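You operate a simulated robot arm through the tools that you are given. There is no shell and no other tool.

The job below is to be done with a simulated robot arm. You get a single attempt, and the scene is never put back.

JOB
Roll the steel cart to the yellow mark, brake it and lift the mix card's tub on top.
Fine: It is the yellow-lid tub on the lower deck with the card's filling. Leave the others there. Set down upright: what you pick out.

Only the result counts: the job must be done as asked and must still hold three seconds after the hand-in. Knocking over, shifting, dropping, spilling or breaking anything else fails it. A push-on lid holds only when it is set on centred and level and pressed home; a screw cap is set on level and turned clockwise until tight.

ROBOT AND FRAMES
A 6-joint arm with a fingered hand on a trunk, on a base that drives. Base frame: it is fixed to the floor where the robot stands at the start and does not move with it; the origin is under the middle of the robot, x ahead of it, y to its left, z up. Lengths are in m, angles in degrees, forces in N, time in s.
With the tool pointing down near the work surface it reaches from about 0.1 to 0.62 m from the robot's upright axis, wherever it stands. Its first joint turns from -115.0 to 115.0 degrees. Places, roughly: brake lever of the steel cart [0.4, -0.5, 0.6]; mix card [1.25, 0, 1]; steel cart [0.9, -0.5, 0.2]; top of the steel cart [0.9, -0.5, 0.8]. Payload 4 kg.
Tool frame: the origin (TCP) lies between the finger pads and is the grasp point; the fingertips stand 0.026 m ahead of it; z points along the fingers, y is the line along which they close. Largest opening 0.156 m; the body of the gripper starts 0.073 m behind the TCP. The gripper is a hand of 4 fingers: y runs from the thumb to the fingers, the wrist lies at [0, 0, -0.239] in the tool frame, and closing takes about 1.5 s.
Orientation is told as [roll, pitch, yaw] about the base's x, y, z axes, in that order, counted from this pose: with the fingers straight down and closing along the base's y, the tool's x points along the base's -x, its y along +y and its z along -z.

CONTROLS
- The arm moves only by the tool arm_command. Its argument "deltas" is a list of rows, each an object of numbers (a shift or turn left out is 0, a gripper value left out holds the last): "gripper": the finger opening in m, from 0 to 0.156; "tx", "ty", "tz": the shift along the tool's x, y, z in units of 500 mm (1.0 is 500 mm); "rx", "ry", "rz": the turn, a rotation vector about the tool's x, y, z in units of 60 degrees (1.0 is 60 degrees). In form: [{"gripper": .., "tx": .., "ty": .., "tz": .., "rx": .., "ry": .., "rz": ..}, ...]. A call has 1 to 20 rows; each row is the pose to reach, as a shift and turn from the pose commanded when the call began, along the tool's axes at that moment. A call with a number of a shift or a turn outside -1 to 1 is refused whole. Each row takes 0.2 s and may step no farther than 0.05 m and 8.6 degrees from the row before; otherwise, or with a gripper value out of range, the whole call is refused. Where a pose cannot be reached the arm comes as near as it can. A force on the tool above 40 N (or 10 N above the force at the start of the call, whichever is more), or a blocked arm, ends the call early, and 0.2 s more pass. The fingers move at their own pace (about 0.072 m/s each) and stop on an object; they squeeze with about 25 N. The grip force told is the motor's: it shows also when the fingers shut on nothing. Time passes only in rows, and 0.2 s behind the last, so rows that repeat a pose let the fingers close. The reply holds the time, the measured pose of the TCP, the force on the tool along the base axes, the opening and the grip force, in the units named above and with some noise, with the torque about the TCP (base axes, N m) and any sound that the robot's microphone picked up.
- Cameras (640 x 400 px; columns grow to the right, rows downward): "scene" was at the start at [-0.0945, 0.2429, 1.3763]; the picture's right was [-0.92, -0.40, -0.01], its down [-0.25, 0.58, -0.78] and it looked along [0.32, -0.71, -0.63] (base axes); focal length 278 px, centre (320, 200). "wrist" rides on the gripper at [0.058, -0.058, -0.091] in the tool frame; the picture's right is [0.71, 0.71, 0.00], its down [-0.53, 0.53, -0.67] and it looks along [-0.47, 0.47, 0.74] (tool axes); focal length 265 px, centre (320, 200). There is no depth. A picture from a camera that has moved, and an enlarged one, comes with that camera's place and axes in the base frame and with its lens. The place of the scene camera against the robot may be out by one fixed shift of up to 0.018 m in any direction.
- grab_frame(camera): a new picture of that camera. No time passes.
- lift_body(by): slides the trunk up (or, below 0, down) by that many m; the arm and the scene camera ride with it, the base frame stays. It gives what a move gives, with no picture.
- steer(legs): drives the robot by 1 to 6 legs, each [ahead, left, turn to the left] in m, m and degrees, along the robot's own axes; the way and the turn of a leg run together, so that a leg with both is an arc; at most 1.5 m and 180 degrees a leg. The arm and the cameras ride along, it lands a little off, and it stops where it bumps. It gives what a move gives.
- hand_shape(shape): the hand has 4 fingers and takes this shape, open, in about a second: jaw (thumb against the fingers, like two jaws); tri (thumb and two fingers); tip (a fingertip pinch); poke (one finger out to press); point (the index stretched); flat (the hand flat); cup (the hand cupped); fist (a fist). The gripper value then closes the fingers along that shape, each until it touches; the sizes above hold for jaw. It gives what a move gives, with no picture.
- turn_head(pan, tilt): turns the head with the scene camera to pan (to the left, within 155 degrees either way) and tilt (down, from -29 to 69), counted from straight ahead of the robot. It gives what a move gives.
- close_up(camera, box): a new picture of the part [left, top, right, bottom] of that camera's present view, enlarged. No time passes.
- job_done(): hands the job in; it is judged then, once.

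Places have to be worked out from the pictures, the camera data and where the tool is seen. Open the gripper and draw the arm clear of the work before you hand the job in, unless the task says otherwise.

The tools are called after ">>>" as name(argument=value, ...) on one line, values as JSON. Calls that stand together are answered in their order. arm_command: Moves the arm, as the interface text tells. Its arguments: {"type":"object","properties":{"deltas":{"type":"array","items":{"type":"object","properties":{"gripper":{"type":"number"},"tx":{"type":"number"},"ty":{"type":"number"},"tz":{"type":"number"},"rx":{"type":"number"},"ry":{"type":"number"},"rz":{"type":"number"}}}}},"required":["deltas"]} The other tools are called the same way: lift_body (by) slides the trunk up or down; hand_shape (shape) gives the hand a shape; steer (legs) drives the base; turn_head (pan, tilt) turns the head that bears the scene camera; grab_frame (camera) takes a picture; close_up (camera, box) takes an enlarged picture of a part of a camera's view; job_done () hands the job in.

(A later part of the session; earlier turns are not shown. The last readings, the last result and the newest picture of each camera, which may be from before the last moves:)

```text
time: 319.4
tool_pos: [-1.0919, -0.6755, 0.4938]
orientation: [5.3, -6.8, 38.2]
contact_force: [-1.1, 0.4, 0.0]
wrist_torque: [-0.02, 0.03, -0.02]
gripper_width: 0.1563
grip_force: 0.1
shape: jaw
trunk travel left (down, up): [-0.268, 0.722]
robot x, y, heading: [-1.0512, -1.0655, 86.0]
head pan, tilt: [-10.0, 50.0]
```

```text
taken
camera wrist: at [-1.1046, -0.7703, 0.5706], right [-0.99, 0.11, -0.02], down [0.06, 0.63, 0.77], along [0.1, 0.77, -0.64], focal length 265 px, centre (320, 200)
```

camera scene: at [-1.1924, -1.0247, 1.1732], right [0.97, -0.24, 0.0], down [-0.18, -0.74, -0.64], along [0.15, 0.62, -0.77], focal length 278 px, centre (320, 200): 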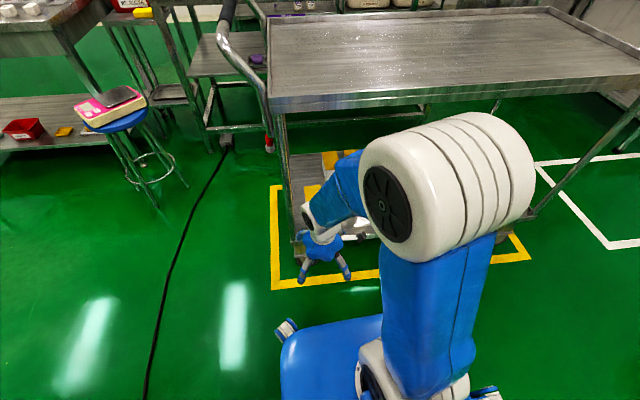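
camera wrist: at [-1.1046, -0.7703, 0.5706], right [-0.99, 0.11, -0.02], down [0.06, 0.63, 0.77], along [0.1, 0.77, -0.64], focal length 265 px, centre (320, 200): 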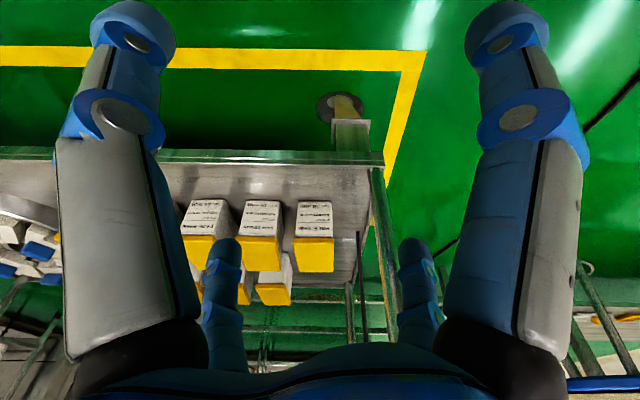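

I set the hand nearly vertical and lower it to just above lid height, with the tips at about z=0.37 and the lids at about 0.345.

>>> arm_command(deltas=[{"rx": 0.05, "ry": 0.0174, "tx": 0.0067, "ty": -0.005, "tz": 0.058}, {"rx": 0.1, "ry": 0.0349, "tx": 0.0133, "ty": -0.01, "tz": 0.116}, {"rx": 0.149, "ry": 0.0523, "tx": 0.02, "ty": -0.0148, "tz": 0.174}, {"rx": 0.149, "ry": 0.0523, "tx": 0.02, "ty": -0.0148, "tz": 0.174}])

>>> steer(legs=[[0.12, 0, 0]])

>>> grab_frame(camera="wrist")

>>> grab_frame(camera="scene")

```text
time: 320.4
tool_pos: [-1.0917, -0.6746, 0.4035]
orientation: [-3.7, -3.8, 38.4]
contact_force: [0.5, 0.2, -0.4]
wrist_torque: [-0.03, 0.01, 0.03]
gripper_width: 0.1561
grip_force: 0.0
shape: jaw
trunk travel left (down, up): [-0.268, 0.722]
robot x, y, heading: [-1.0518, -1.0665, 85.9]
head pan, tilt: [-10.0, 50.0]
```

```text
time: 322.6
tool_pos: [-1.0849, -0.5573, 0.404]
orientation: [-3.7, -3.8, 38.4]
contact_force: [-0.2, 0.5, -0.3]
wrist_torque: [-0.01, 0.01, -0.03]
gripper_width: 0.156
grip_force: 0.1
shape: jaw
trunk travel left (down, up): [-0.268, 0.722]
robot x, y, heading: [-1.0445, -0.9447, 86.3]
head pan, tilt: [-10.0, 50.0]
```

```text
taken
camera wrist: at [-1.1036, -0.6388, 0.495], right [-0.99, 0.11, -0.09], down [0.02, 0.75, 0.67], along [0.14, 0.66, -0.74], focal length 265 px, centre (320, 200)
```

wrist: 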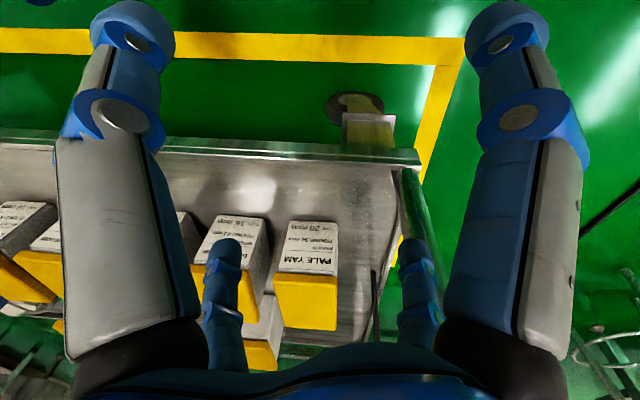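

```text
taken
camera scene: at [-1.1843, -0.9039, 1.1732], right [0.97, -0.24, 0.0], down [-0.18, -0.74, -0.64], along [0.15, 0.62, -0.77], focal length 278 px, centre (320, 200)
```

scene: 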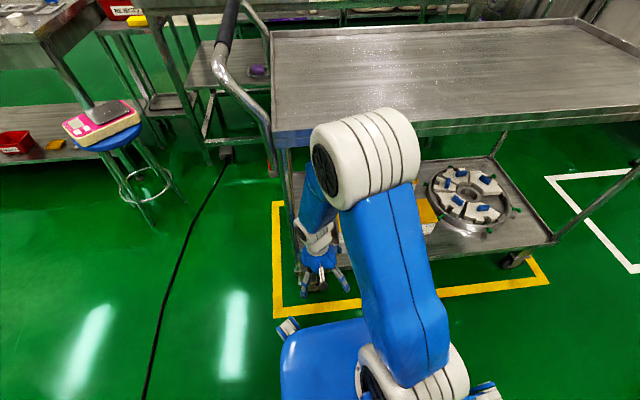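

The elbow would meet the tray's edge if I went in like this. I raise the hand and lower the trunk by the same amount, which lowers the elbow for the reach under the tray.

>>> arm_command(deltas=[{"tz": -0.075}, {"tz": -0.15}, {"tz": -0.225}, {"tz": -0.3}, {"tz": -0.3}])

>>> lift_body(by=-0.16)

>>> grab_frame(camera="scene")

>>> grab_frame(camera="wrist")

```text
time: 323.8
tool_pos: [-1.0983, -0.5559, 0.5551]
orientation: [-3.6, -3.8, 38.5]
contact_force: [-0.5, -0.1, 0.4]
wrist_torque: [0.0, 0.0, 0.03]
gripper_width: 0.1558
grip_force: 0.1
shape: jaw
trunk travel left (down, up): [-0.268, 0.722]
robot x, y, heading: [-1.0439, -0.9481, 86.1]
head pan, tilt: [-10.0, 50.0]
```

```text
time: 325.6
tool_pos: [-1.0995, -0.5554, 0.394]
orientation: [-3.7, -3.8, 38.5]
contact_force: [-0.1, -1.4, -0.2]
wrist_torque: [-0.04, -0.01, 0.05]
gripper_width: 0.1557
grip_force: 0.1
shape: jaw
trunk travel left (down, up): [-0.108, 0.882]
robot x, y, heading: [-1.0447, -0.9446, 86.2]
head pan, tilt: [-10.0, 50.0]
```

```text
taken
camera scene: at [-1.1844, -0.9042, 1.0132], right [0.97, -0.24, 0.0], down [-0.18, -0.74, -0.64], along [0.15, 0.62, -0.77], focal length 278 px, centre (320, 200)
```

scene: 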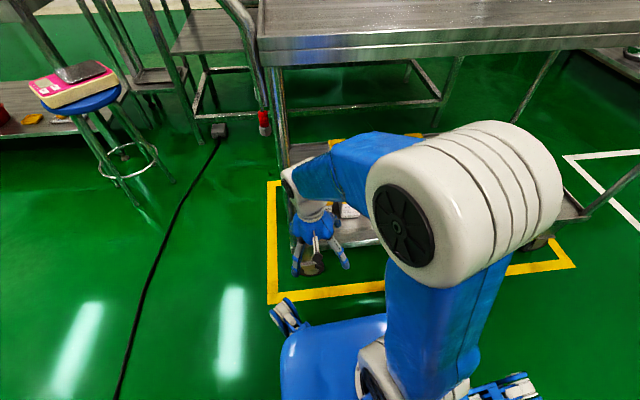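

```text
taken
camera wrist: at [-1.117, -0.6373, 0.4851], right [-0.99, 0.11, -0.09], down [0.02, 0.75, 0.67], along [0.15, 0.66, -0.74], focal length 265 px, centre (320, 200)
```

wrist: 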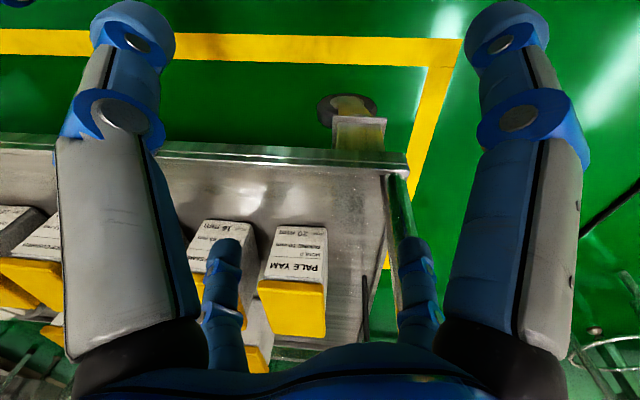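

The arm is lower now. I move the hand in under the tray, first to y=-0.50 in line with the tub, with the fingers narrowed to 0.12 m.

>>> arm_command(deltas=[{"tx": -0.052, "ty": 0.006, "tz": -0.001, "gripper": 0.12}, {"tx": -0.104, "ty": 0.0127, "tz": -0.002}, {"tx": -0.156, "ty": 0.019, "tz": -0.003}, {"tx": -0.156, "ty": 0.019, "tz": -0.003}])

>>> grab_frame(camera="wrist")

>>> grab_frame(camera="scene")

```text
time: 326.6
tool_pos: [-1.0444, -0.5013, 0.4001]
orientation: [-3.7, -3.8, 38.5]
contact_force: [-0.5, 0.8, -0.9]
wrist_torque: [0.0, -0.03, 0.0]
gripper_width: 0.1202
grip_force: 0.2
shape: jaw
trunk travel left (down, up): [-0.108, 0.882]
robot x, y, heading: [-1.0457, -0.9419, 86.4]
head pan, tilt: [-10.0, 50.0]
```

```text
taken
camera wrist: at [-1.0629, -0.5821, 0.4907], right [-0.99, 0.11, -0.09], down [0.02, 0.75, 0.67], along [0.14, 0.66, -0.74], focal length 265 px, centre (320, 200)
```

wrist: 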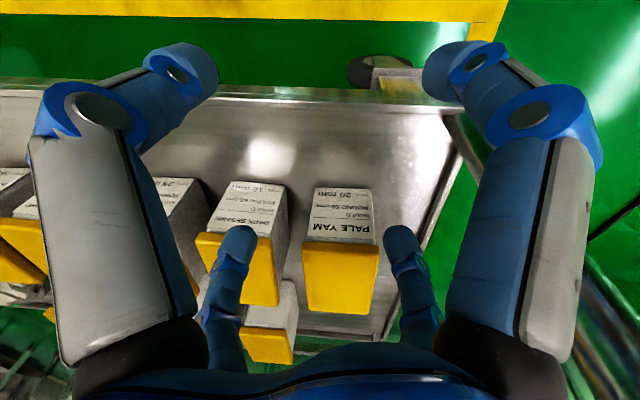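

```text
taken
camera scene: at [-1.1844, -0.9041, 1.0132], right [0.97, -0.24, 0.0], down [-0.18, -0.74, -0.64], along [0.15, 0.62, -0.77], focal length 278 px, centre (320, 200)
```

scene: 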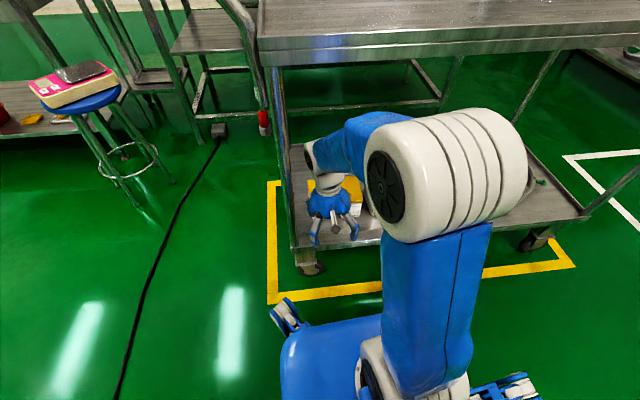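

The tub lies straight ahead of the hand. I move north over it in small steps, stopping short for another look.

>>> arm_command(deltas=[{"tx": -0.0381, "ty": 0.0474, "tz": -0.0008}, {"tx": -0.0763, "ty": 0.0949, "tz": -0.0017}, {"tx": -0.1144, "ty": 0.1423, "tz": -0.0025}, {"tx": -0.1144, "ty": 0.1423, "tz": -0.0025}])

>>> grab_frame(camera="wrist")

>>> grab_frame(camera="scene")

```text
time: 327.6
tool_pos: [-1.0431, -0.41, 0.4012]
orientation: [-3.7, -3.9, 38.5]
contact_force: [-1.1, 0.1, -1.3]
wrist_torque: [-0.02, 0.02, 0.0]
gripper_width: 0.1203
grip_force: 0.1
shape: jaw
trunk travel left (down, up): [-0.108, 0.882]
robot x, y, heading: [-1.0417, -0.9402, 86.4]
head pan, tilt: [-10.0, 50.0]
```

```text
taken
camera wrist: at [-1.0617, -0.4905, 0.4906], right [-0.99, 0.11, -0.09], down [0.02, 0.75, 0.67], along [0.15, 0.66, -0.74], focal length 265 px, centre (320, 200)
```

wrist: 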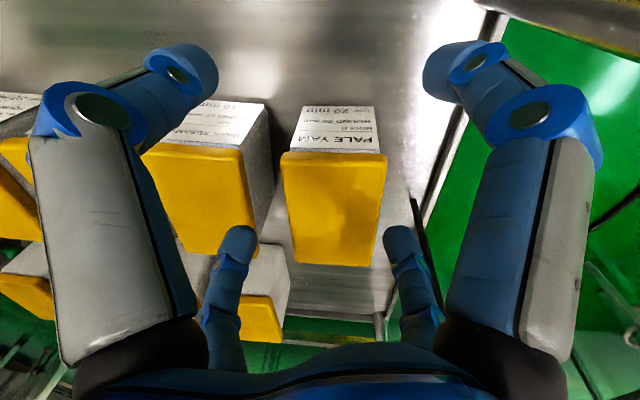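

```text
taken
camera scene: at [-1.1844, -0.904, 1.0132], right [0.97, -0.24, 0.0], down [-0.18, -0.74, -0.64], along [0.15, 0.62, -0.77], focal length 278 px, centre (320, 200)
```

scene: 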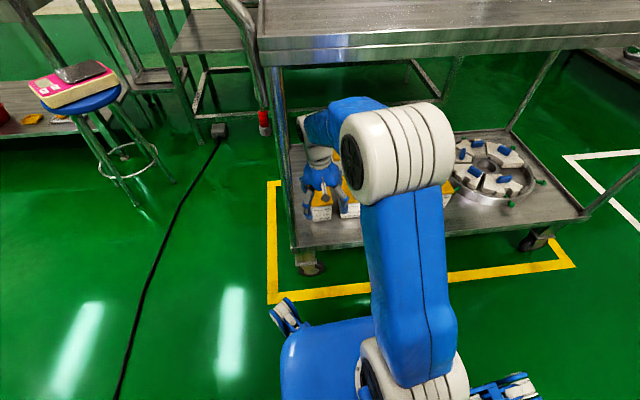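

I now see both lids: the Pale Yam lid is centred at about (-1.042,-0.333), with a 3.4 cm gap to its neighbour. I centre the hand over it with the fingers at 0.128 m.

>>> arm_command(deltas=[{"tx": -0.0321, "ty": 0.041, "tz": -0.0007, "gripper": 0.128}, {"tx": -0.0642, "ty": 0.082, "tz": -0.0013}, {"tx": -0.0963, "ty": 0.123, "tz": -0.002}, {"tx": -0.0963, "ty": 0.123, "tz": -0.002}, {"tx": -0.0963, "ty": 0.123, "tz": -0.002}])

>>> grab_frame(camera="wrist")

>>> close_up(camera="wrist", box=[160, 20, 480, 270])

>>> close_up(camera="scene", box=[260, 90, 420, 250])

```text
time: 328.8
tool_pos: [-1.0445, -0.3317, 0.4013]
orientation: [-3.6, -3.8, 38.5]
contact_force: [0.0, -0.7, -0.8]
wrist_torque: [0.01, 0.01, -0.03]
gripper_width: 0.1277
grip_force: 0.1
shape: jaw
trunk travel left (down, up): [-0.108, 0.882]
robot x, y, heading: [-1.0469, -0.9454, 86.4]
head pan, tilt: [-10.0, 50.0]
```

```text
taken
camera wrist: at [-1.0622, -0.4122, 0.4917], right [-0.99, 0.11, -0.09], down [0.02, 0.75, 0.67], along [0.14, 0.66, -0.74], focal length 265 px, centre (320, 200)
```

wrist: 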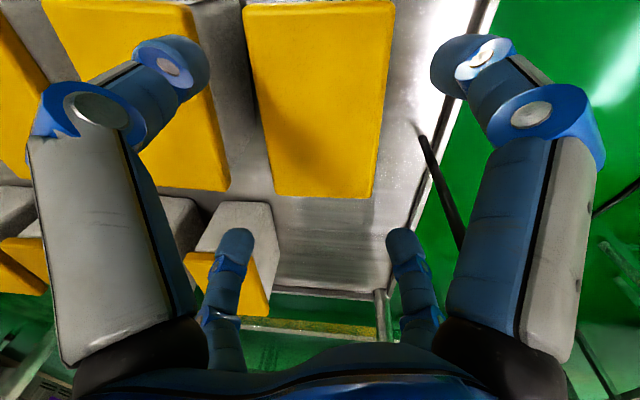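

```text
1.60 times, centred on (320, 145) of wrist
camera zoom: at [-1.0622, -0.4122, 0.4917], right [-0.99, 0.11, -0.09], down [0.02, 0.75, 0.67], along [0.14, 0.66, -0.74], focal length 425 px, centre (320, 288)
```

zoom: 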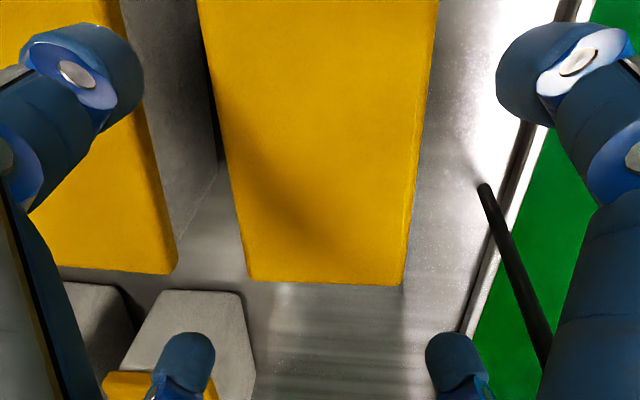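

```text
2.50 times, centred on (340, 170) of scene
camera zoom: at [-1.1844, -0.9041, 1.0132], right [0.97, -0.24, 0.0], down [-0.18, -0.74, -0.64], along [0.15, 0.62, -0.77], focal length 696 px, centre (270, 275)
```

zoom: 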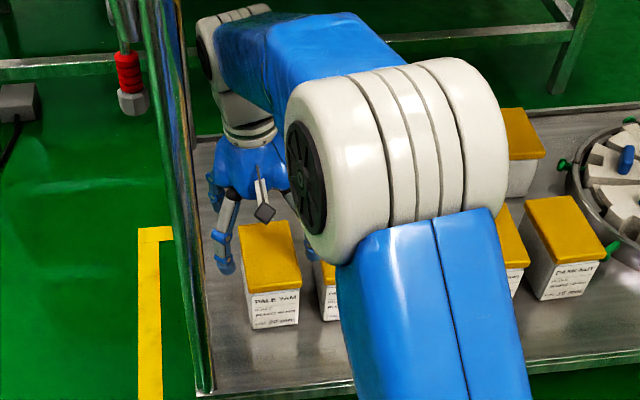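

The corner gaps look too tight for a diagonal grasp, but with the fingers in a cross only one finger must go into the gap, at its middle. I rise a little, turn the hand to line up with the tub's sides and set it exactly vertical.

>>> arm_command(deltas=[{"rx": -0.035, "ry": 0.033, "tz": -0.02}, {"rx": -0.07, "ry": 0.066, "tz": -0.02}, {"rx": -0.07, "ry": 0.066, "tz": -0.02}])

>>> arm_command(deltas=[{"rz": -0.126}, {"rz": -0.252}, {"rz": -0.379}, {"rz": -0.505}, {"rz": -0.632}, {"rz": -0.758, "gripper": 0.114}, {"rz": -0.758}, {"rz": -0.758}])

>>> grab_frame(camera="wrist")

```text
time: 329.6
tool_pos: [-1.0445, -0.3303, 0.41]
orientation: [0.6, 0.1, 38.4]
contact_force: [-0.8, 0.1, -0.1]
wrist_torque: [0.02, -0.03, -0.01]
gripper_width: 0.1278
grip_force: 0.1
shape: jaw
trunk travel left (down, up): [-0.108, 0.882]
robot x, y, heading: [-1.0432, -0.9406, 86.4]
head pan, tilt: [-10.0, 50.0]
```

```text
time: 331.4
tool_pos: [-1.0446, -0.3301, 0.4117]
orientation: [0.5, -0.2, 84.0]
contact_force: [-0.3, -0.3, 0.2]
wrist_torque: [0.0, -0.03, 0.0]
gripper_width: 0.1147
grip_force: 0.1
shape: jaw
trunk travel left (down, up): [-0.108, 0.882]
robot x, y, heading: [-1.0445, -0.9483, 86.1]
head pan, tilt: [-10.0, 50.0]
```

```text
taken
camera wrist: at [-0.9926, -0.395, 0.502], right [-0.78, -0.63, 0.0], down [-0.46, 0.57, 0.67], along [-0.43, 0.52, -0.74], focal length 265 px, centre (320, 200)
```

wrist: 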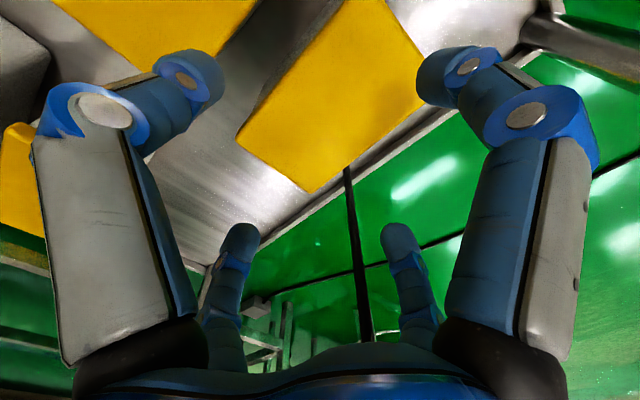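

From this side the lid's centre comes out at about (-1.042,-0.337), and the middle of the gap at x≈-0.991. I shift the hand 1.3 cm west, so the east finger points into the middle of the gap, and lower it close to lid height for a check.

>>> arm_command(deltas=[{"tx": 0.0064, "ty": 0.0126}, {"tx": 0.0127, "ty": 0.0252}, {"tx": 0.0127, "ty": 0.0252, "tz": 0.02}, {"tx": 0.0127, "ty": 0.0252, "tz": 0.04}, {"tx": 0.0127, "ty": 0.0252, "tz": 0.04}])

>>> grab_frame(camera="wrist")

>>> close_up(camera="wrist", box=[120, 0, 480, 220])

>>> turn_head(pan=25, tilt=50)

>>> grab_frame(camera="scene")

```text
time: 332.6
tool_pos: [-1.058, -0.3336, 0.3906]
orientation: [0.5, -0.3, 83.8]
contact_force: [0.5, 0.4, -0.5]
wrist_torque: [0.01, -0.04, 0.01]
gripper_width: 0.1143
grip_force: 0.1
shape: jaw
trunk travel left (down, up): [-0.108, 0.882]
robot x, y, heading: [-1.0416, -0.9432, 86.3]
head pan, tilt: [-10.0, 50.0]
```

```text
taken
camera wrist: at [-1.0064, -0.3996, 0.4817], right [-0.78, -0.63, 0.0], down [-0.46, 0.58, 0.67], along [-0.43, 0.52, -0.74], focal length 265 px, centre (320, 200)
```

wrist: 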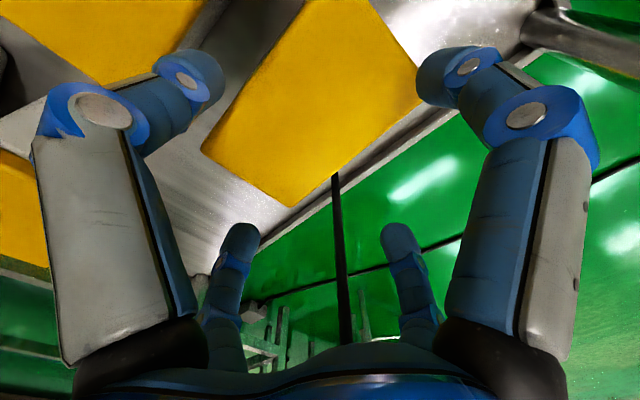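

```text
1.78 times, centred on (300, 110) of wrist
camera zoom: at [-1.0064, -0.3996, 0.4817], right [-0.78, -0.63, 0.0], down [-0.46, 0.58, 0.67], along [-0.43, 0.52, -0.74], focal length 472 px, centre (356, 360)
```

zoom: 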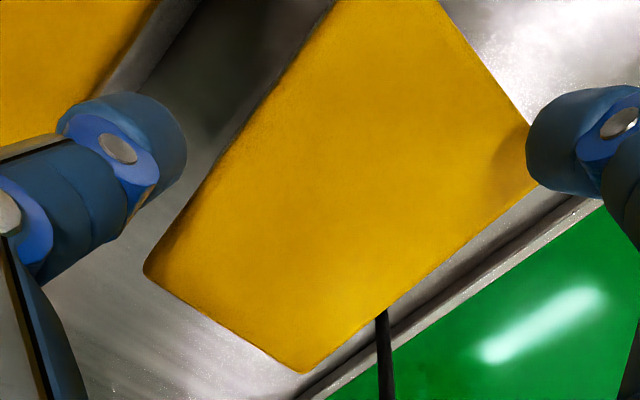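

```text
time: 333.6
tool_pos: [-1.0576, -0.3346, 0.3917]
orientation: [0.5, -0.3, 84.0]
contact_force: [-0.5, -0.1, -0.8]
wrist_torque: [0.0, -0.01, -0.02]
gripper_width: 0.1142
grip_force: 0.0
shape: jaw
trunk travel left (down, up): [-0.108, 0.882]
robot x, y, heading: [-1.0458, -0.9429, 86.2]
head pan, tilt: [25.0, 50.0]
```

```text
taken
camera scene: at [-1.2306, -0.9072, 1.0132], right [0.93, 0.36, 0.0], down [0.28, -0.71, -0.64], along [-0.23, 0.6, -0.77], focal length 278 px, centre (320, 200)
```

scene: 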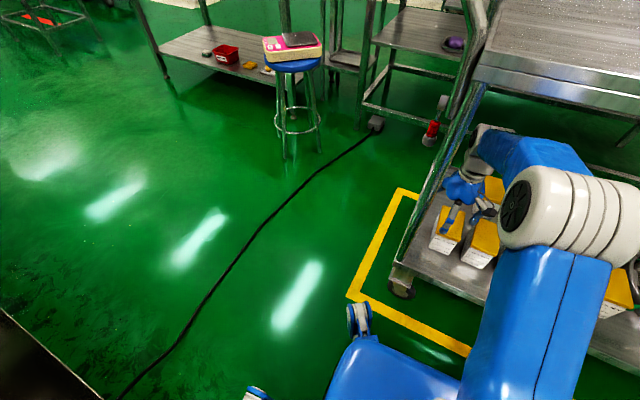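

The east finger hangs in the gap; the lid's south edge is a bit close to the south finger. I open to 0.122 m, shift 4 mm west and 7 mm south, and then go down slowly in small steps.

>>> arm_command(deltas=[{"tx": 0.008, "ty": 0.0032, "gripper": 0.122}, {"tx": 0.0158, "ty": 0.0064}, {"tx": 0.0158, "ty": 0.0064}, {"tx": 0.0158, "ty": 0.0064, "tz": 0.01}, {"tx": 0.0158, "ty": 0.0064, "tz": 0.02}, {"tx": 0.0158, "ty": 0.0064, "tz": 0.03}, {"tx": 0.0158, "ty": 0.0064, "tz": 0.04}, {"tx": 0.0158, "ty": 0.0064, "tz": 0.05}, {"tx": 0.0158, "ty": 0.0064, "tz": 0.05}])

>>> close_up(camera="wrist", box=[120, 0, 480, 220])

>>> close_up(camera="scene", box=[400, 110, 560, 310])

```text
time: 335.6
tool_pos: [-1.0614, -0.3432, 0.3658]
orientation: [0.5, -0.3, 83.8]
contact_force: [0.1, 0.0, -0.2]
wrist_torque: [0.01, 0.02, 0.0]
gripper_width: 0.1216
grip_force: 0.1
shape: jaw
trunk travel left (down, up): [-0.108, 0.882]
robot x, y, heading: [-1.0393, -0.9415, 86.3]
head pan, tilt: [25.0, 50.0]
```

```text
1.78 times, centred on (300, 110) of wrist
camera zoom: at [-1.0102, -0.4076, 0.4566], right [-0.78, -0.63, 0.0], down [-0.46, 0.58, 0.67], along [-0.43, 0.52, -0.74], focal length 472 px, centre (356, 360)
```

zoom: 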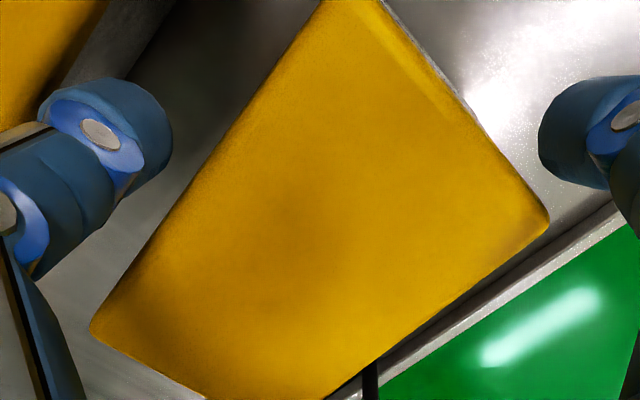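

```text
2.00 times, centred on (480, 210) of scene
camera zoom: at [-1.2306, -0.9072, 1.0132], right [0.93, 0.36, 0.0], down [0.28, -0.71, -0.64], along [-0.23, 0.6, -0.77], focal length 557 px, centre (0, 180)
```

zoom: 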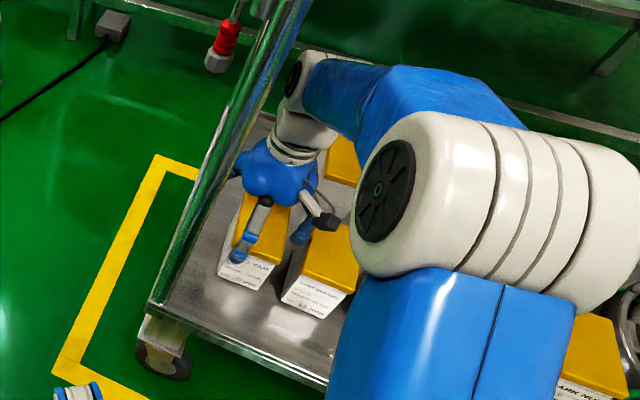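

No contact: the east finger is down in the gap and the south finger is clear of the lid. I lower the rest of the way, until the fingertips are just below the lid's rim.

>>> arm_command(deltas=[{"tz": 0.01}, {"tz": 0.02}, {"tz": 0.03}, {"tz": 0.04}, {"tz": 0.05}, {"tz": 0.058}, {"tz": 0.058}])

>>> close_up(camera="wrist", box=[60, 0, 540, 300])

>>> close_up(camera="scene", box=[400, 130, 520, 280])

```text
time: 337.2
tool_pos: [-1.0641, -0.3418, 0.3374]
orientation: [0.6, -0.3, 83.9]
contact_force: [0.2, -0.1, 0.3]
wrist_torque: [-0.03, 0.02, -0.01]
gripper_width: 0.1216
grip_force: 0.1
shape: jaw
trunk travel left (down, up): [-0.108, 0.882]
robot x, y, heading: [-1.0439, -0.9424, 86.2]
head pan, tilt: [25.0, 50.0]
```

```text
1.33 times, centred on (300, 150) of wrist
camera zoom: at [-1.0113, -0.4071, 0.4276], right [-0.78, -0.63, 0.0], down [-0.46, 0.58, 0.67], along [-0.43, 0.52, -0.74], focal length 354 px, centre (347, 267)
```

zoom: 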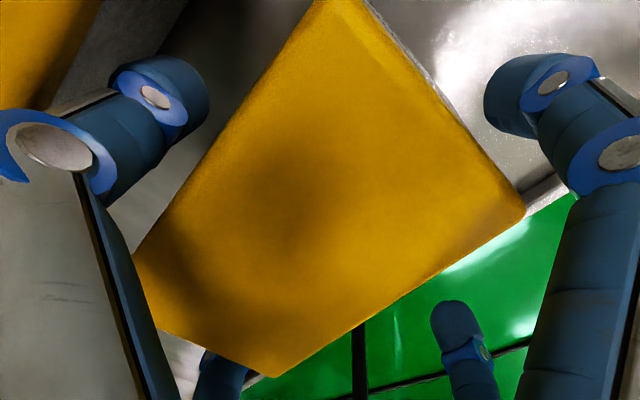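

```text
2.67 times, centred on (460, 205) of scene
camera zoom: at [-1.2306, -0.9072, 1.0132], right [0.93, 0.36, 0.0], down [0.28, -0.71, -0.64], along [-0.23, 0.6, -0.77], focal length 742 px, centre (-53, 187)
```

zoom: 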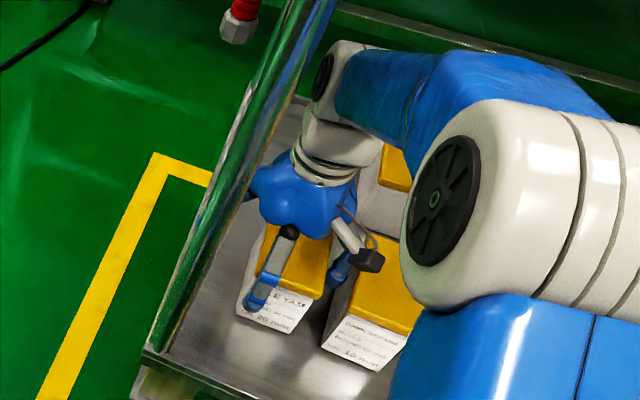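

The fingers stand around the tub with no contact yet. I close them on it.

>>> arm_command(deltas=[{"gripper": 0.11}, {"gripper": 0.1}, {"gripper": 0.09}, {"gripper": 0.08}, {"gripper": 0.07}, {"gripper": 0.06}, {"gripper": 0.05}, {"gripper": 0.04}, {"gripper": 0.04}, {"gripper": 0.04}])

>>> close_up(camera="wrist", box=[60, 0, 540, 300])

>>> close_up(camera="scene", box=[400, 130, 520, 280])

```text
time: 339.4
tool_pos: [-1.063, -0.343, 0.3365]
orientation: [0.6, -0.3, 84.0]
contact_force: [0.2, 0.2, -0.2]
wrist_torque: [0.05, 0.03, -0.01]
gripper_width: 0.0873
grip_force: 25.3
shape: jaw
trunk travel left (down, up): [-0.108, 0.882]
robot x, y, heading: [-1.046, -0.9463, 86.4]
head pan, tilt: [25.0, 50.0]
```

```text
1.33 times, centred on (300, 150) of wrist
camera zoom: at [-1.0113, -0.4071, 0.4275], right [-0.78, -0.63, 0.0], down [-0.46, 0.58, 0.67], along [-0.43, 0.52, -0.74], focal length 354 px, centre (347, 267)
```

zoom: 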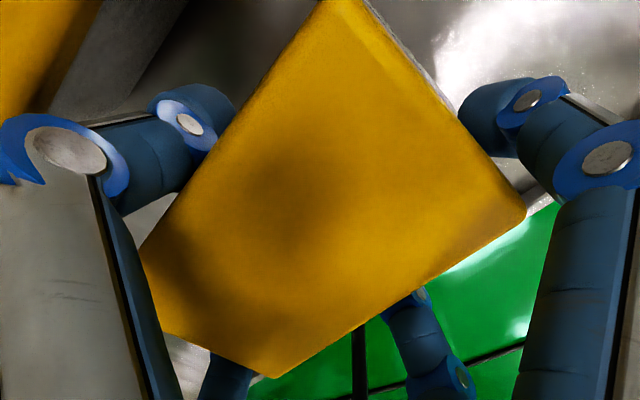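

```text
2.67 times, centred on (460, 205) of scene
camera zoom: at [-1.2306, -0.907, 1.0132], right [0.93, 0.36, 0.0], down [0.28, -0.71, -0.64], along [-0.23, 0.6, -0.77], focal length 742 px, centre (-53, 187)
```

zoom: 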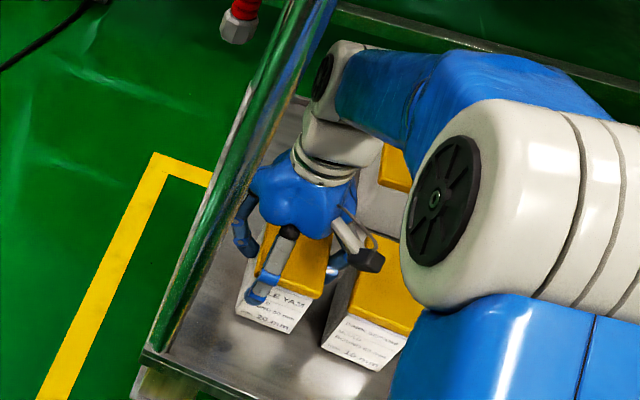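

The hand holds the tub: 25 N grip, with the fingers on its sides under the rim. I lift it 3 cm and check.

>>> arm_command(deltas=[{"tz": -0.01}, {"tz": -0.02}, {"tz": -0.03}, {"tz": -0.04}, {"tz": -0.05}, {"tz": -0.06}, {"tz": -0.07}, {"tz": -0.07}])

>>> close_up(camera="wrist", box=[60, 0, 540, 300])

>>> close_up(camera="scene", box=[400, 130, 520, 280])

```text
time: 341.2
tool_pos: [-1.0627, -0.3443, 0.3712]
orientation: [0.6, -0.3, 83.9]
contact_force: [-0.1, -0.3, -4.2]
wrist_torque: [0.01, 0.07, -0.01]
gripper_width: 0.0868
grip_force: 25.2
shape: jaw
trunk travel left (down, up): [-0.108, 0.882]
robot x, y, heading: [-1.045, -0.9435, 86.5]
head pan, tilt: [25.0, 50.0]
```

```text
1.33 times, centred on (300, 150) of wrist
camera zoom: at [-1.011, -0.4081, 0.4617], right [-0.78, -0.63, 0.0], down [-0.46, 0.58, 0.67], along [-0.43, 0.52, -0.74], focal length 354 px, centre (347, 267)
```

zoom: 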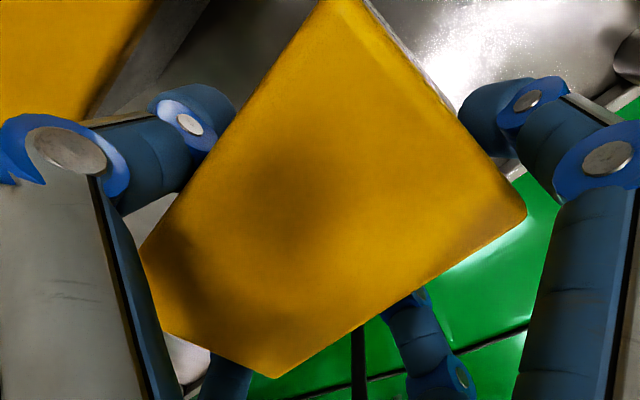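

```text
2.67 times, centred on (460, 205) of scene
camera zoom: at [-1.2306, -0.907, 1.0132], right [0.93, 0.36, 0.0], down [0.28, -0.71, -0.64], along [-0.23, 0.6, -0.77], focal length 742 px, centre (-53, 187)
```

zoom: 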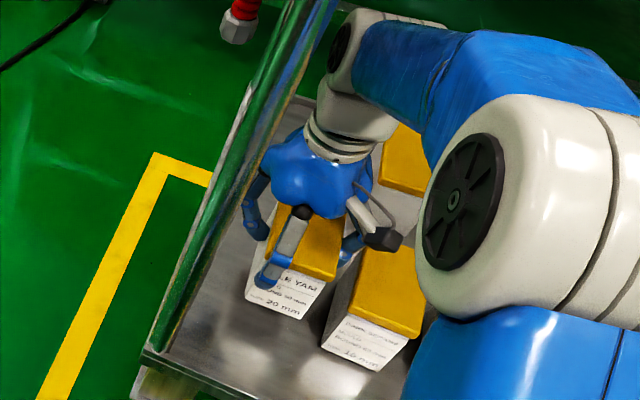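

The tub is up and level (about 4 N), and its neighbour has not moved. I lift a little more and draw it out southward between the post and the neighbour.

>>> arm_command(deltas=[{"tz": -0.029}, {"tz": -0.058}, {"tx": 0.0657, "ty": -0.0137, "tz": -0.058}, {"tx": 0.1313, "ty": -0.0273, "tz": -0.058}, {"tx": 0.197, "ty": -0.041, "tz": -0.058}, {"tx": 0.262, "ty": -0.061, "tz": -0.058}, {"tx": 0.327, "ty": -0.081, "tz": -0.058}, {"tx": 0.392, "ty": -0.1015, "tz": -0.058}, {"tx": 0.4615, "ty": -0.109, "tz": -0.058}, {"tx": 0.531, "ty": -0.116, "tz": -0.058}, {"tx": 0.531, "ty": -0.116, "tz": -0.058}])

>>> grab_frame(camera="scene")

>>> grab_frame(camera="wrist")

```text
time: 343.6
tool_pos: [-1.0339, -0.6128, 0.3989]
orientation: [0.5, -0.2, 84.0]
contact_force: [0.3, 0.2, -4.2]
wrist_torque: [0.0, 0.09, -0.03]
gripper_width: 0.0868
grip_force: 25.4
shape: jaw
trunk travel left (down, up): [-0.108, 0.882]
robot x, y, heading: [-1.0442, -0.9439, 86.5]
head pan, tilt: [25.0, 50.0]
```

```text
taken
camera scene: at [-1.2306, -0.9072, 1.0132], right [0.93, 0.36, 0.0], down [0.28, -0.71, -0.64], along [-0.23, 0.6, -0.77], focal length 278 px, centre (320, 200)
```

scene: 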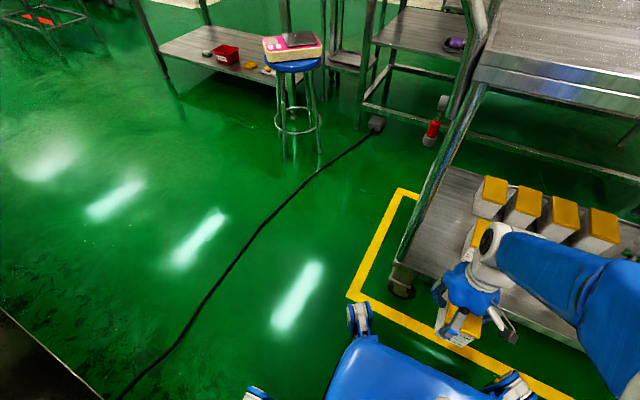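

```text
taken
camera wrist: at [-0.9816, -0.6783, 0.4897], right [-0.78, -0.63, 0.0], down [-0.46, 0.58, 0.68], along [-0.43, 0.52, -0.74], focal length 265 px, centre (320, 200)
```

wrist: 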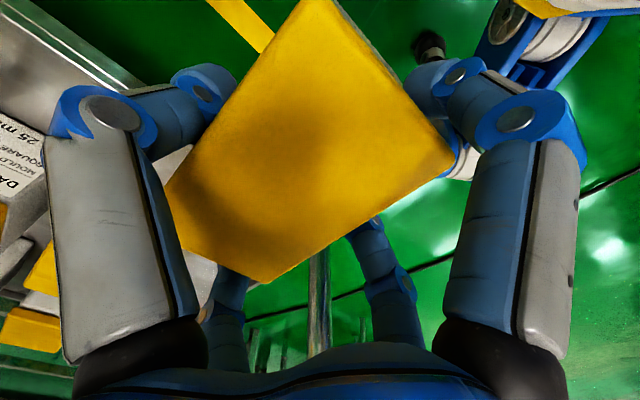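

The tub is out and level. I back off 8 cm and raise the trunk, so the tub comes up beside the cart.

>>> steer(legs=[[-0.08, 0, 0]])

>>> lift_body(by=0.36)

>>> grab_frame(camera="wrist")

>>> turn_head(pan=0, tilt=45)

>>> grab_frame(camera="scene")

```text
time: 345.3
tool_pos: [-1.039, -0.6922, 0.3988]
orientation: [0.5, -0.2, 83.9]
contact_force: [0.8, -1.1, -3.7]
wrist_torque: [0.02, 0.08, 0.0]
gripper_width: 0.0871
grip_force: 24.7
shape: jaw
trunk travel left (down, up): [-0.108, 0.882]
robot x, y, heading: [-1.0451, -1.0221, 86.5]
head pan, tilt: [25.0, 50.0]
```

```text
time: 348.8
tool_pos: [-1.0385, -0.6935, 0.7595]
orientation: [0.5, -0.2, 83.9]
contact_force: [-0.9, 0.3, -4.4]
wrist_torque: [0.04, 0.09, -0.02]
gripper_width: 0.0871
grip_force: 25.2
shape: jaw
trunk travel left (down, up): [-0.468, 0.522]
robot x, y, heading: [-1.0506, -1.0227, 86.4]
head pan, tilt: [25.0, 50.0]
```

```text
taken
camera wrist: at [-0.987, -0.7572, 0.8495], right [-0.78, -0.63, 0.0], down [-0.46, 0.58, 0.67], along [-0.43, 0.52, -0.74], focal length 265 px, centre (320, 200)
```

wrist: 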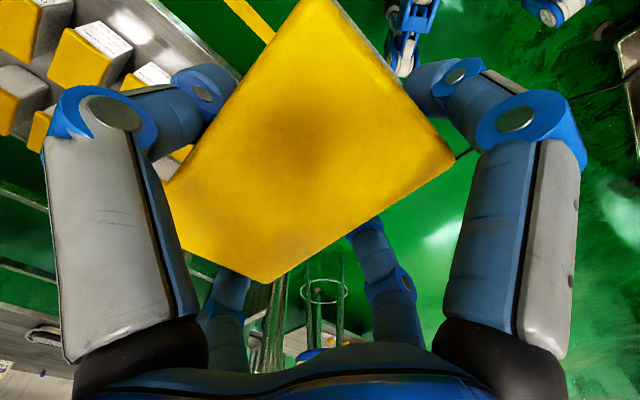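

```text
time: 349.7
tool_pos: [-1.0387, -0.6932, 0.7589]
orientation: [0.5, -0.2, 84.0]
contact_force: [-0.2, 0.6, -3.5]
wrist_torque: [0.0, 0.07, 0.03]
gripper_width: 0.0867
grip_force: 24.9
shape: jaw
trunk travel left (down, up): [-0.468, 0.522]
robot x, y, heading: [-1.0489, -1.0253, 86.5]
head pan, tilt: [0.0, 45.0]
```

```text
taken
camera scene: at [-1.2028, -0.9808, 1.3801], right [1.0, -0.06, 0.0], down [-0.04, -0.71, -0.71], along [0.04, 0.71, -0.71], focal length 278 px, centre (320, 200)
```

scene: 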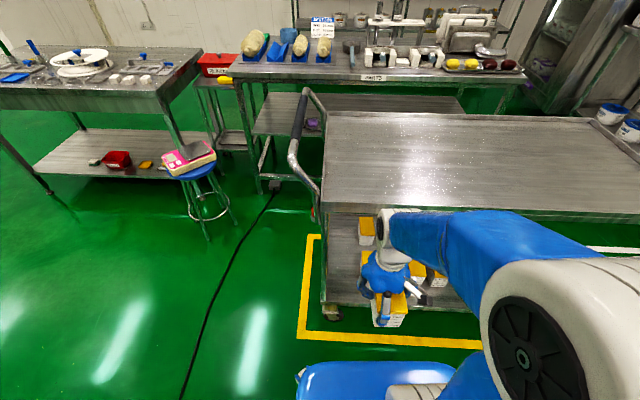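

All is steady. I raise the arm to bring the tub well above the tray, which I judge to be at z≈0.85.

>>> arm_command(deltas=[{"tz": -0.056}, {"tz": -0.112}, {"tz": -0.168}, {"tz": -0.224}, {"tz": -0.28}, {"tz": -0.336}, {"tz": -0.392}, {"tz": -0.448}, {"tz": -0.504}, {"tz": -0.56}, {"tz": -0.56}])

>>> grab_frame(camera="wrist")

>>> grab_frame(camera="scene")

```text
time: 352.1
tool_pos: [-1.0376, -0.6796, 1.0417]
orientation: [0.4, -0.2, 83.9]
contact_force: [-0.2, 1.6, -4.6]
wrist_torque: [0.04, 0.05, -0.02]
gripper_width: 0.0871
grip_force: 25.3
shape: jaw
out of reach, approached as far as the arm can: row 5, 6, 7, 8, 9, 10, 11
trunk travel left (down, up): [-0.468, 0.522]
robot x, y, heading: [-1.0507, -1.0273, 86.6]
head pan, tilt: [0.0, 45.0]
```

```text
taken
camera wrist: at [-0.9857, -0.7442, 1.132], right [-0.78, -0.63, 0.0], down [-0.46, 0.58, 0.67], along [-0.43, 0.52, -0.74], focal length 265 px, centre (320, 200)
```

wrist: 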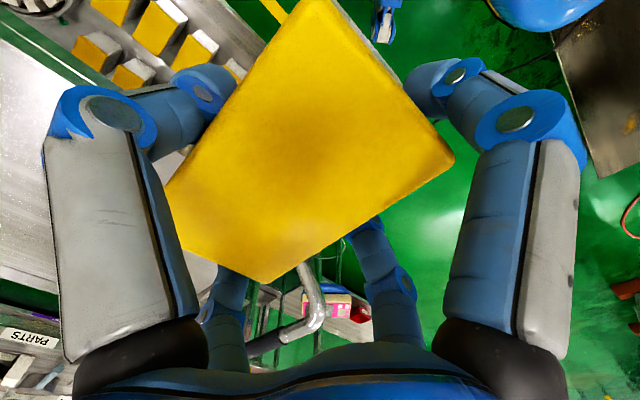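

```text
taken
camera scene: at [-1.2027, -0.9806, 1.3801], right [1.0, -0.06, 0.0], down [-0.04, -0.71, -0.71], along [0.04, 0.71, -0.71], focal length 278 px, centre (320, 200)
```

scene: 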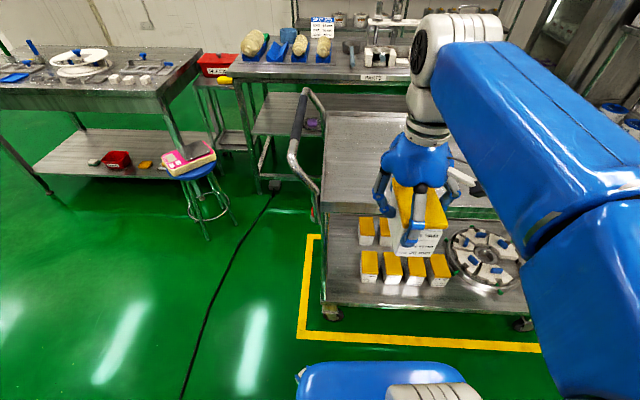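

The tub hangs at z≈0.95 (its base), clear of the tray, and the eight other tubs are in place. I drive 0.15 m toward the cart and reach in over the top.

>>> steer(legs=[[0.15, 0, 0]])

>>> arm_command(deltas=[{"tx": -0.065, "ty": -0.013}, {"tx": -0.13, "ty": -0.026}, {"tx": -0.195, "ty": -0.04}, {"tx": -0.26, "ty": -0.053}, {"tx": -0.325, "ty": -0.066}, {"tx": -0.37, "ty": -0.075}, {"tx": -0.37, "ty": -0.075}])

>>> grab_frame(camera="wrist")

>>> grab_frame(camera="scene")

```text
time: 354.6
tool_pos: [-1.0265, -0.5304, 1.0421]
orientation: [0.3, 0.1, 84.0]
contact_force: [-0.6, 0.5, -4.2]
wrist_torque: [0.04, 0.05, -0.01]
gripper_width: 0.087
grip_force: 25.0
shape: jaw
trunk travel left (down, up): [-0.468, 0.522]
robot x, y, heading: [-1.0417, -0.8771, 86.4]
head pan, tilt: [0.0, 45.0]
```

```text
time: 356.2
tool_pos: [-0.9717, -0.3516, 1.0401]
orientation: [0.4, 0.0, 83.8]
contact_force: [-0.4, -1.1, -4.0]
wrist_torque: [0.02, 0.07, 0.01]
gripper_width: 0.0867
grip_force: 25.3
shape: jaw
trunk travel left (down, up): [-0.468, 0.522]
robot x, y, heading: [-1.0423, -0.8767, 86.3]
head pan, tilt: [0.0, 45.0]
```

```text
taken
camera wrist: at [-0.9195, -0.415, 1.1312], right [-0.78, -0.63, 0.01], down [-0.46, 0.58, 0.67], along [-0.43, 0.52, -0.74], focal length 265 px, centre (320, 200)
```

wrist: 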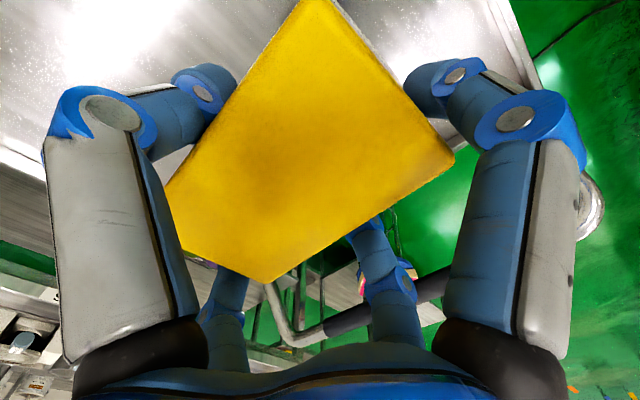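

```text
taken
camera scene: at [-1.193, -0.83, 1.3801], right [1.0, -0.07, 0.0], down [-0.05, -0.71, -0.71], along [0.05, 0.71, -0.71], focal length 278 px, centre (320, 200)
```

scene: 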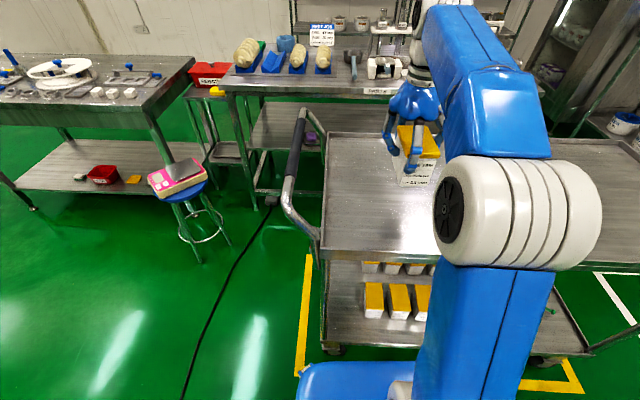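

The tub is over the tray. I move it 5 cm further in and lower it to just above the surface.

>>> arm_command(deltas=[{"tx": -0.05, "ty": 0.005}, {"tx": -0.0995, "ty": 0.0105}, {"tx": -0.0995, "ty": 0.0105, "tz": 0.04}, {"tx": -0.0995, "ty": 0.0105, "tz": 0.08}, {"tx": -0.0995, "ty": 0.0105, "tz": 0.12}, {"tx": -0.0995, "ty": 0.0105, "tz": 0.15}, {"tx": -0.0995, "ty": 0.0105, "tz": 0.15}])

>>> close_up(camera="scene", box=[340, 80, 500, 230])

```text
time: 357.8
tool_pos: [-0.9692, -0.3014, 0.9665]
orientation: [0.4, 0.1, 83.9]
contact_force: [0.6, 0.1, -4.2]
wrist_torque: [0.05, 0.12, -0.03]
gripper_width: 0.0866
grip_force: 24.9
shape: jaw
trunk travel left (down, up): [-0.468, 0.522]
robot x, y, heading: [-1.0412, -0.8803, 86.2]
head pan, tilt: [0.0, 45.0]
```

```text
2.67 times, centred on (420, 155) of scene
camera zoom: at [-1.1929, -0.8298, 1.3801], right [1.0, -0.07, 0.0], down [-0.05, -0.71, -0.71], along [0.05, 0.71, -0.71], focal length 742 px, centre (53, 320)
```

zoom: 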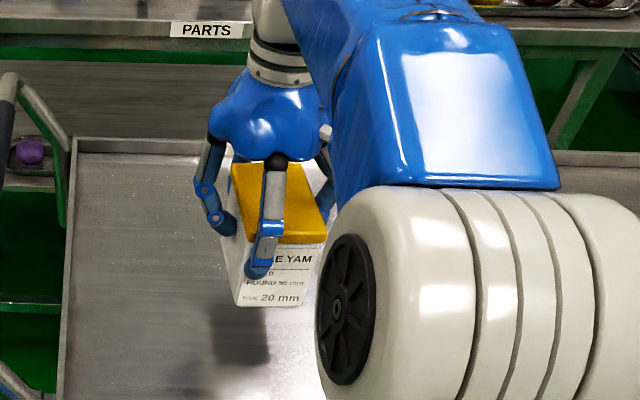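

The tub hangs level over the tray. I lower it in fine steps and watch the force for touchdown.

>>> arm_command(deltas=[{"tz": 0.008}, {"tz": 0.016}, {"tz": 0.024}, {"tz": 0.032}, {"tz": 0.04}, {"tz": 0.04}])

>>> close_up(camera="scene", box=[340, 80, 500, 230])

```text
time: 359.2
tool_pos: [-0.9714, -0.2996, 0.9462]
orientation: [0.4, 0.1, 83.8]
contact_force: [0.1, -0.7, -5.1]
wrist_torque: [0.02, 0.1, -0.02]
gripper_width: 0.0869
grip_force: 25.0
shape: jaw
trunk travel left (down, up): [-0.468, 0.522]
robot x, y, heading: [-1.0429, -0.8783, 86.3]
head pan, tilt: [0.0, 45.0]
```

```text
2.67 times, centred on (420, 155) of scene
camera zoom: at [-1.1928, -0.8296, 1.3801], right [1.0, -0.07, 0.0], down [-0.05, -0.71, -0.71], along [0.05, 0.71, -0.71], focal length 742 px, centre (53, 320)
```

zoom: 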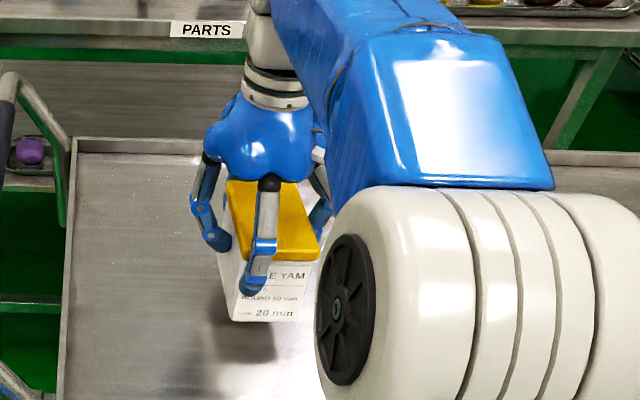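

There's still a gap, judging by the shadow under the tub. I go on lowering by another 2 cm in fine steps.

>>> arm_command(deltas=[{"tz": 0.008}, {"tz": 0.016}, {"tz": 0.024}, {"tz": 0.032}, {"tz": 0.04}, {"tz": 0.04}])

>>> close_up(camera="scene", box=[340, 80, 500, 230])

```text
time: 360.6
tool_pos: [-0.9714, -0.2986, 0.9261]
orientation: [0.5, 0.2, 83.9]
contact_force: [-0.2, 0.5, -4.1]
wrist_torque: [-0.01, 0.11, 0.0]
gripper_width: 0.087
grip_force: 24.8
shape: jaw
trunk travel left (down, up): [-0.468, 0.522]
robot x, y, heading: [-1.0407, -0.8713, 86.2]
head pan, tilt: [0.0, 45.0]
```

```text
2.67 times, centred on (420, 155) of scene
camera zoom: at [-1.1928, -0.8296, 1.3801], right [1.0, -0.07, 0.0], down [-0.05, -0.71, -0.71], along [0.05, 0.71, -0.71], focal length 742 px, centre (53, 320)
```

zoom: 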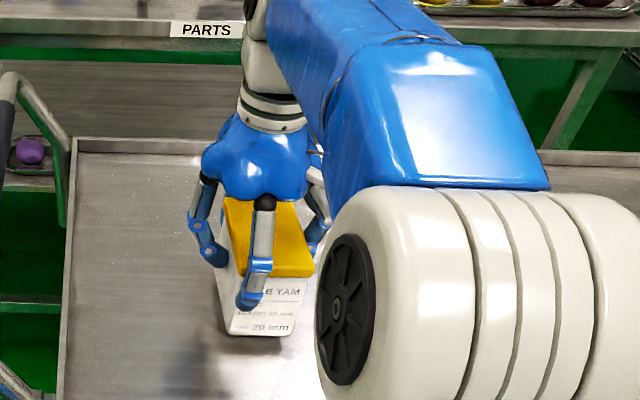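

No touchdown yet, with the tub's base at about z=0.838. I continue in fine steps.

>>> arm_command(deltas=[{"tz": 0.006}, {"tz": 0.012}, {"tz": 0.018}, {"tz": 0.024}, {"tz": 0.03}, {"tz": 0.036}, {"tz": 0.036}])

>>> close_up(camera="scene", box=[340, 80, 500, 230])

```text
time: 362.2
tool_pos: [-0.971, -0.3004, 0.9151]
orientation: [0.4, -0.8, 83.8]
contact_force: [-0.6, -3.7, 15.6]
wrist_torque: [-0.32, -0.1, -0.1]
gripper_width: 0.0862
grip_force: 25.4
shape: jaw
trunk travel left (down, up): [-0.468, 0.522]
robot x, y, heading: [-1.0395, -0.8791, 86.4]
head pan, tilt: [0.0, 45.0]
stopped in row 7: the force on the tool passed its limit at 41 N (the readings are from after the stop); the commanded pose is now the measured one
```

```text
2.67 times, centred on (420, 155) of scene
camera zoom: at [-1.1932, -0.8322, 1.3798], right [1.0, -0.07, 0.0], down [-0.05, -0.7, -0.71], along [0.05, 0.71, -0.71], focal length 742 px, centre (53, 320)
```

zoom: 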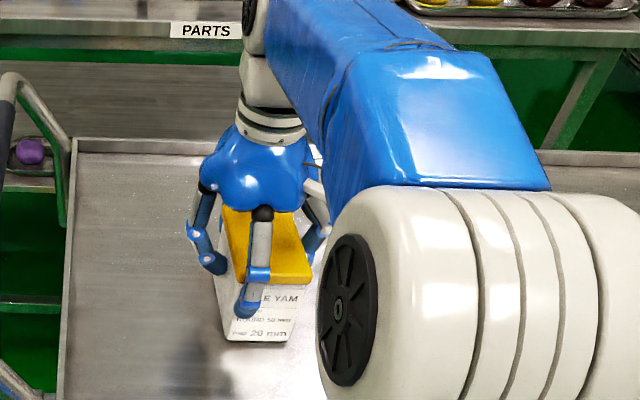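

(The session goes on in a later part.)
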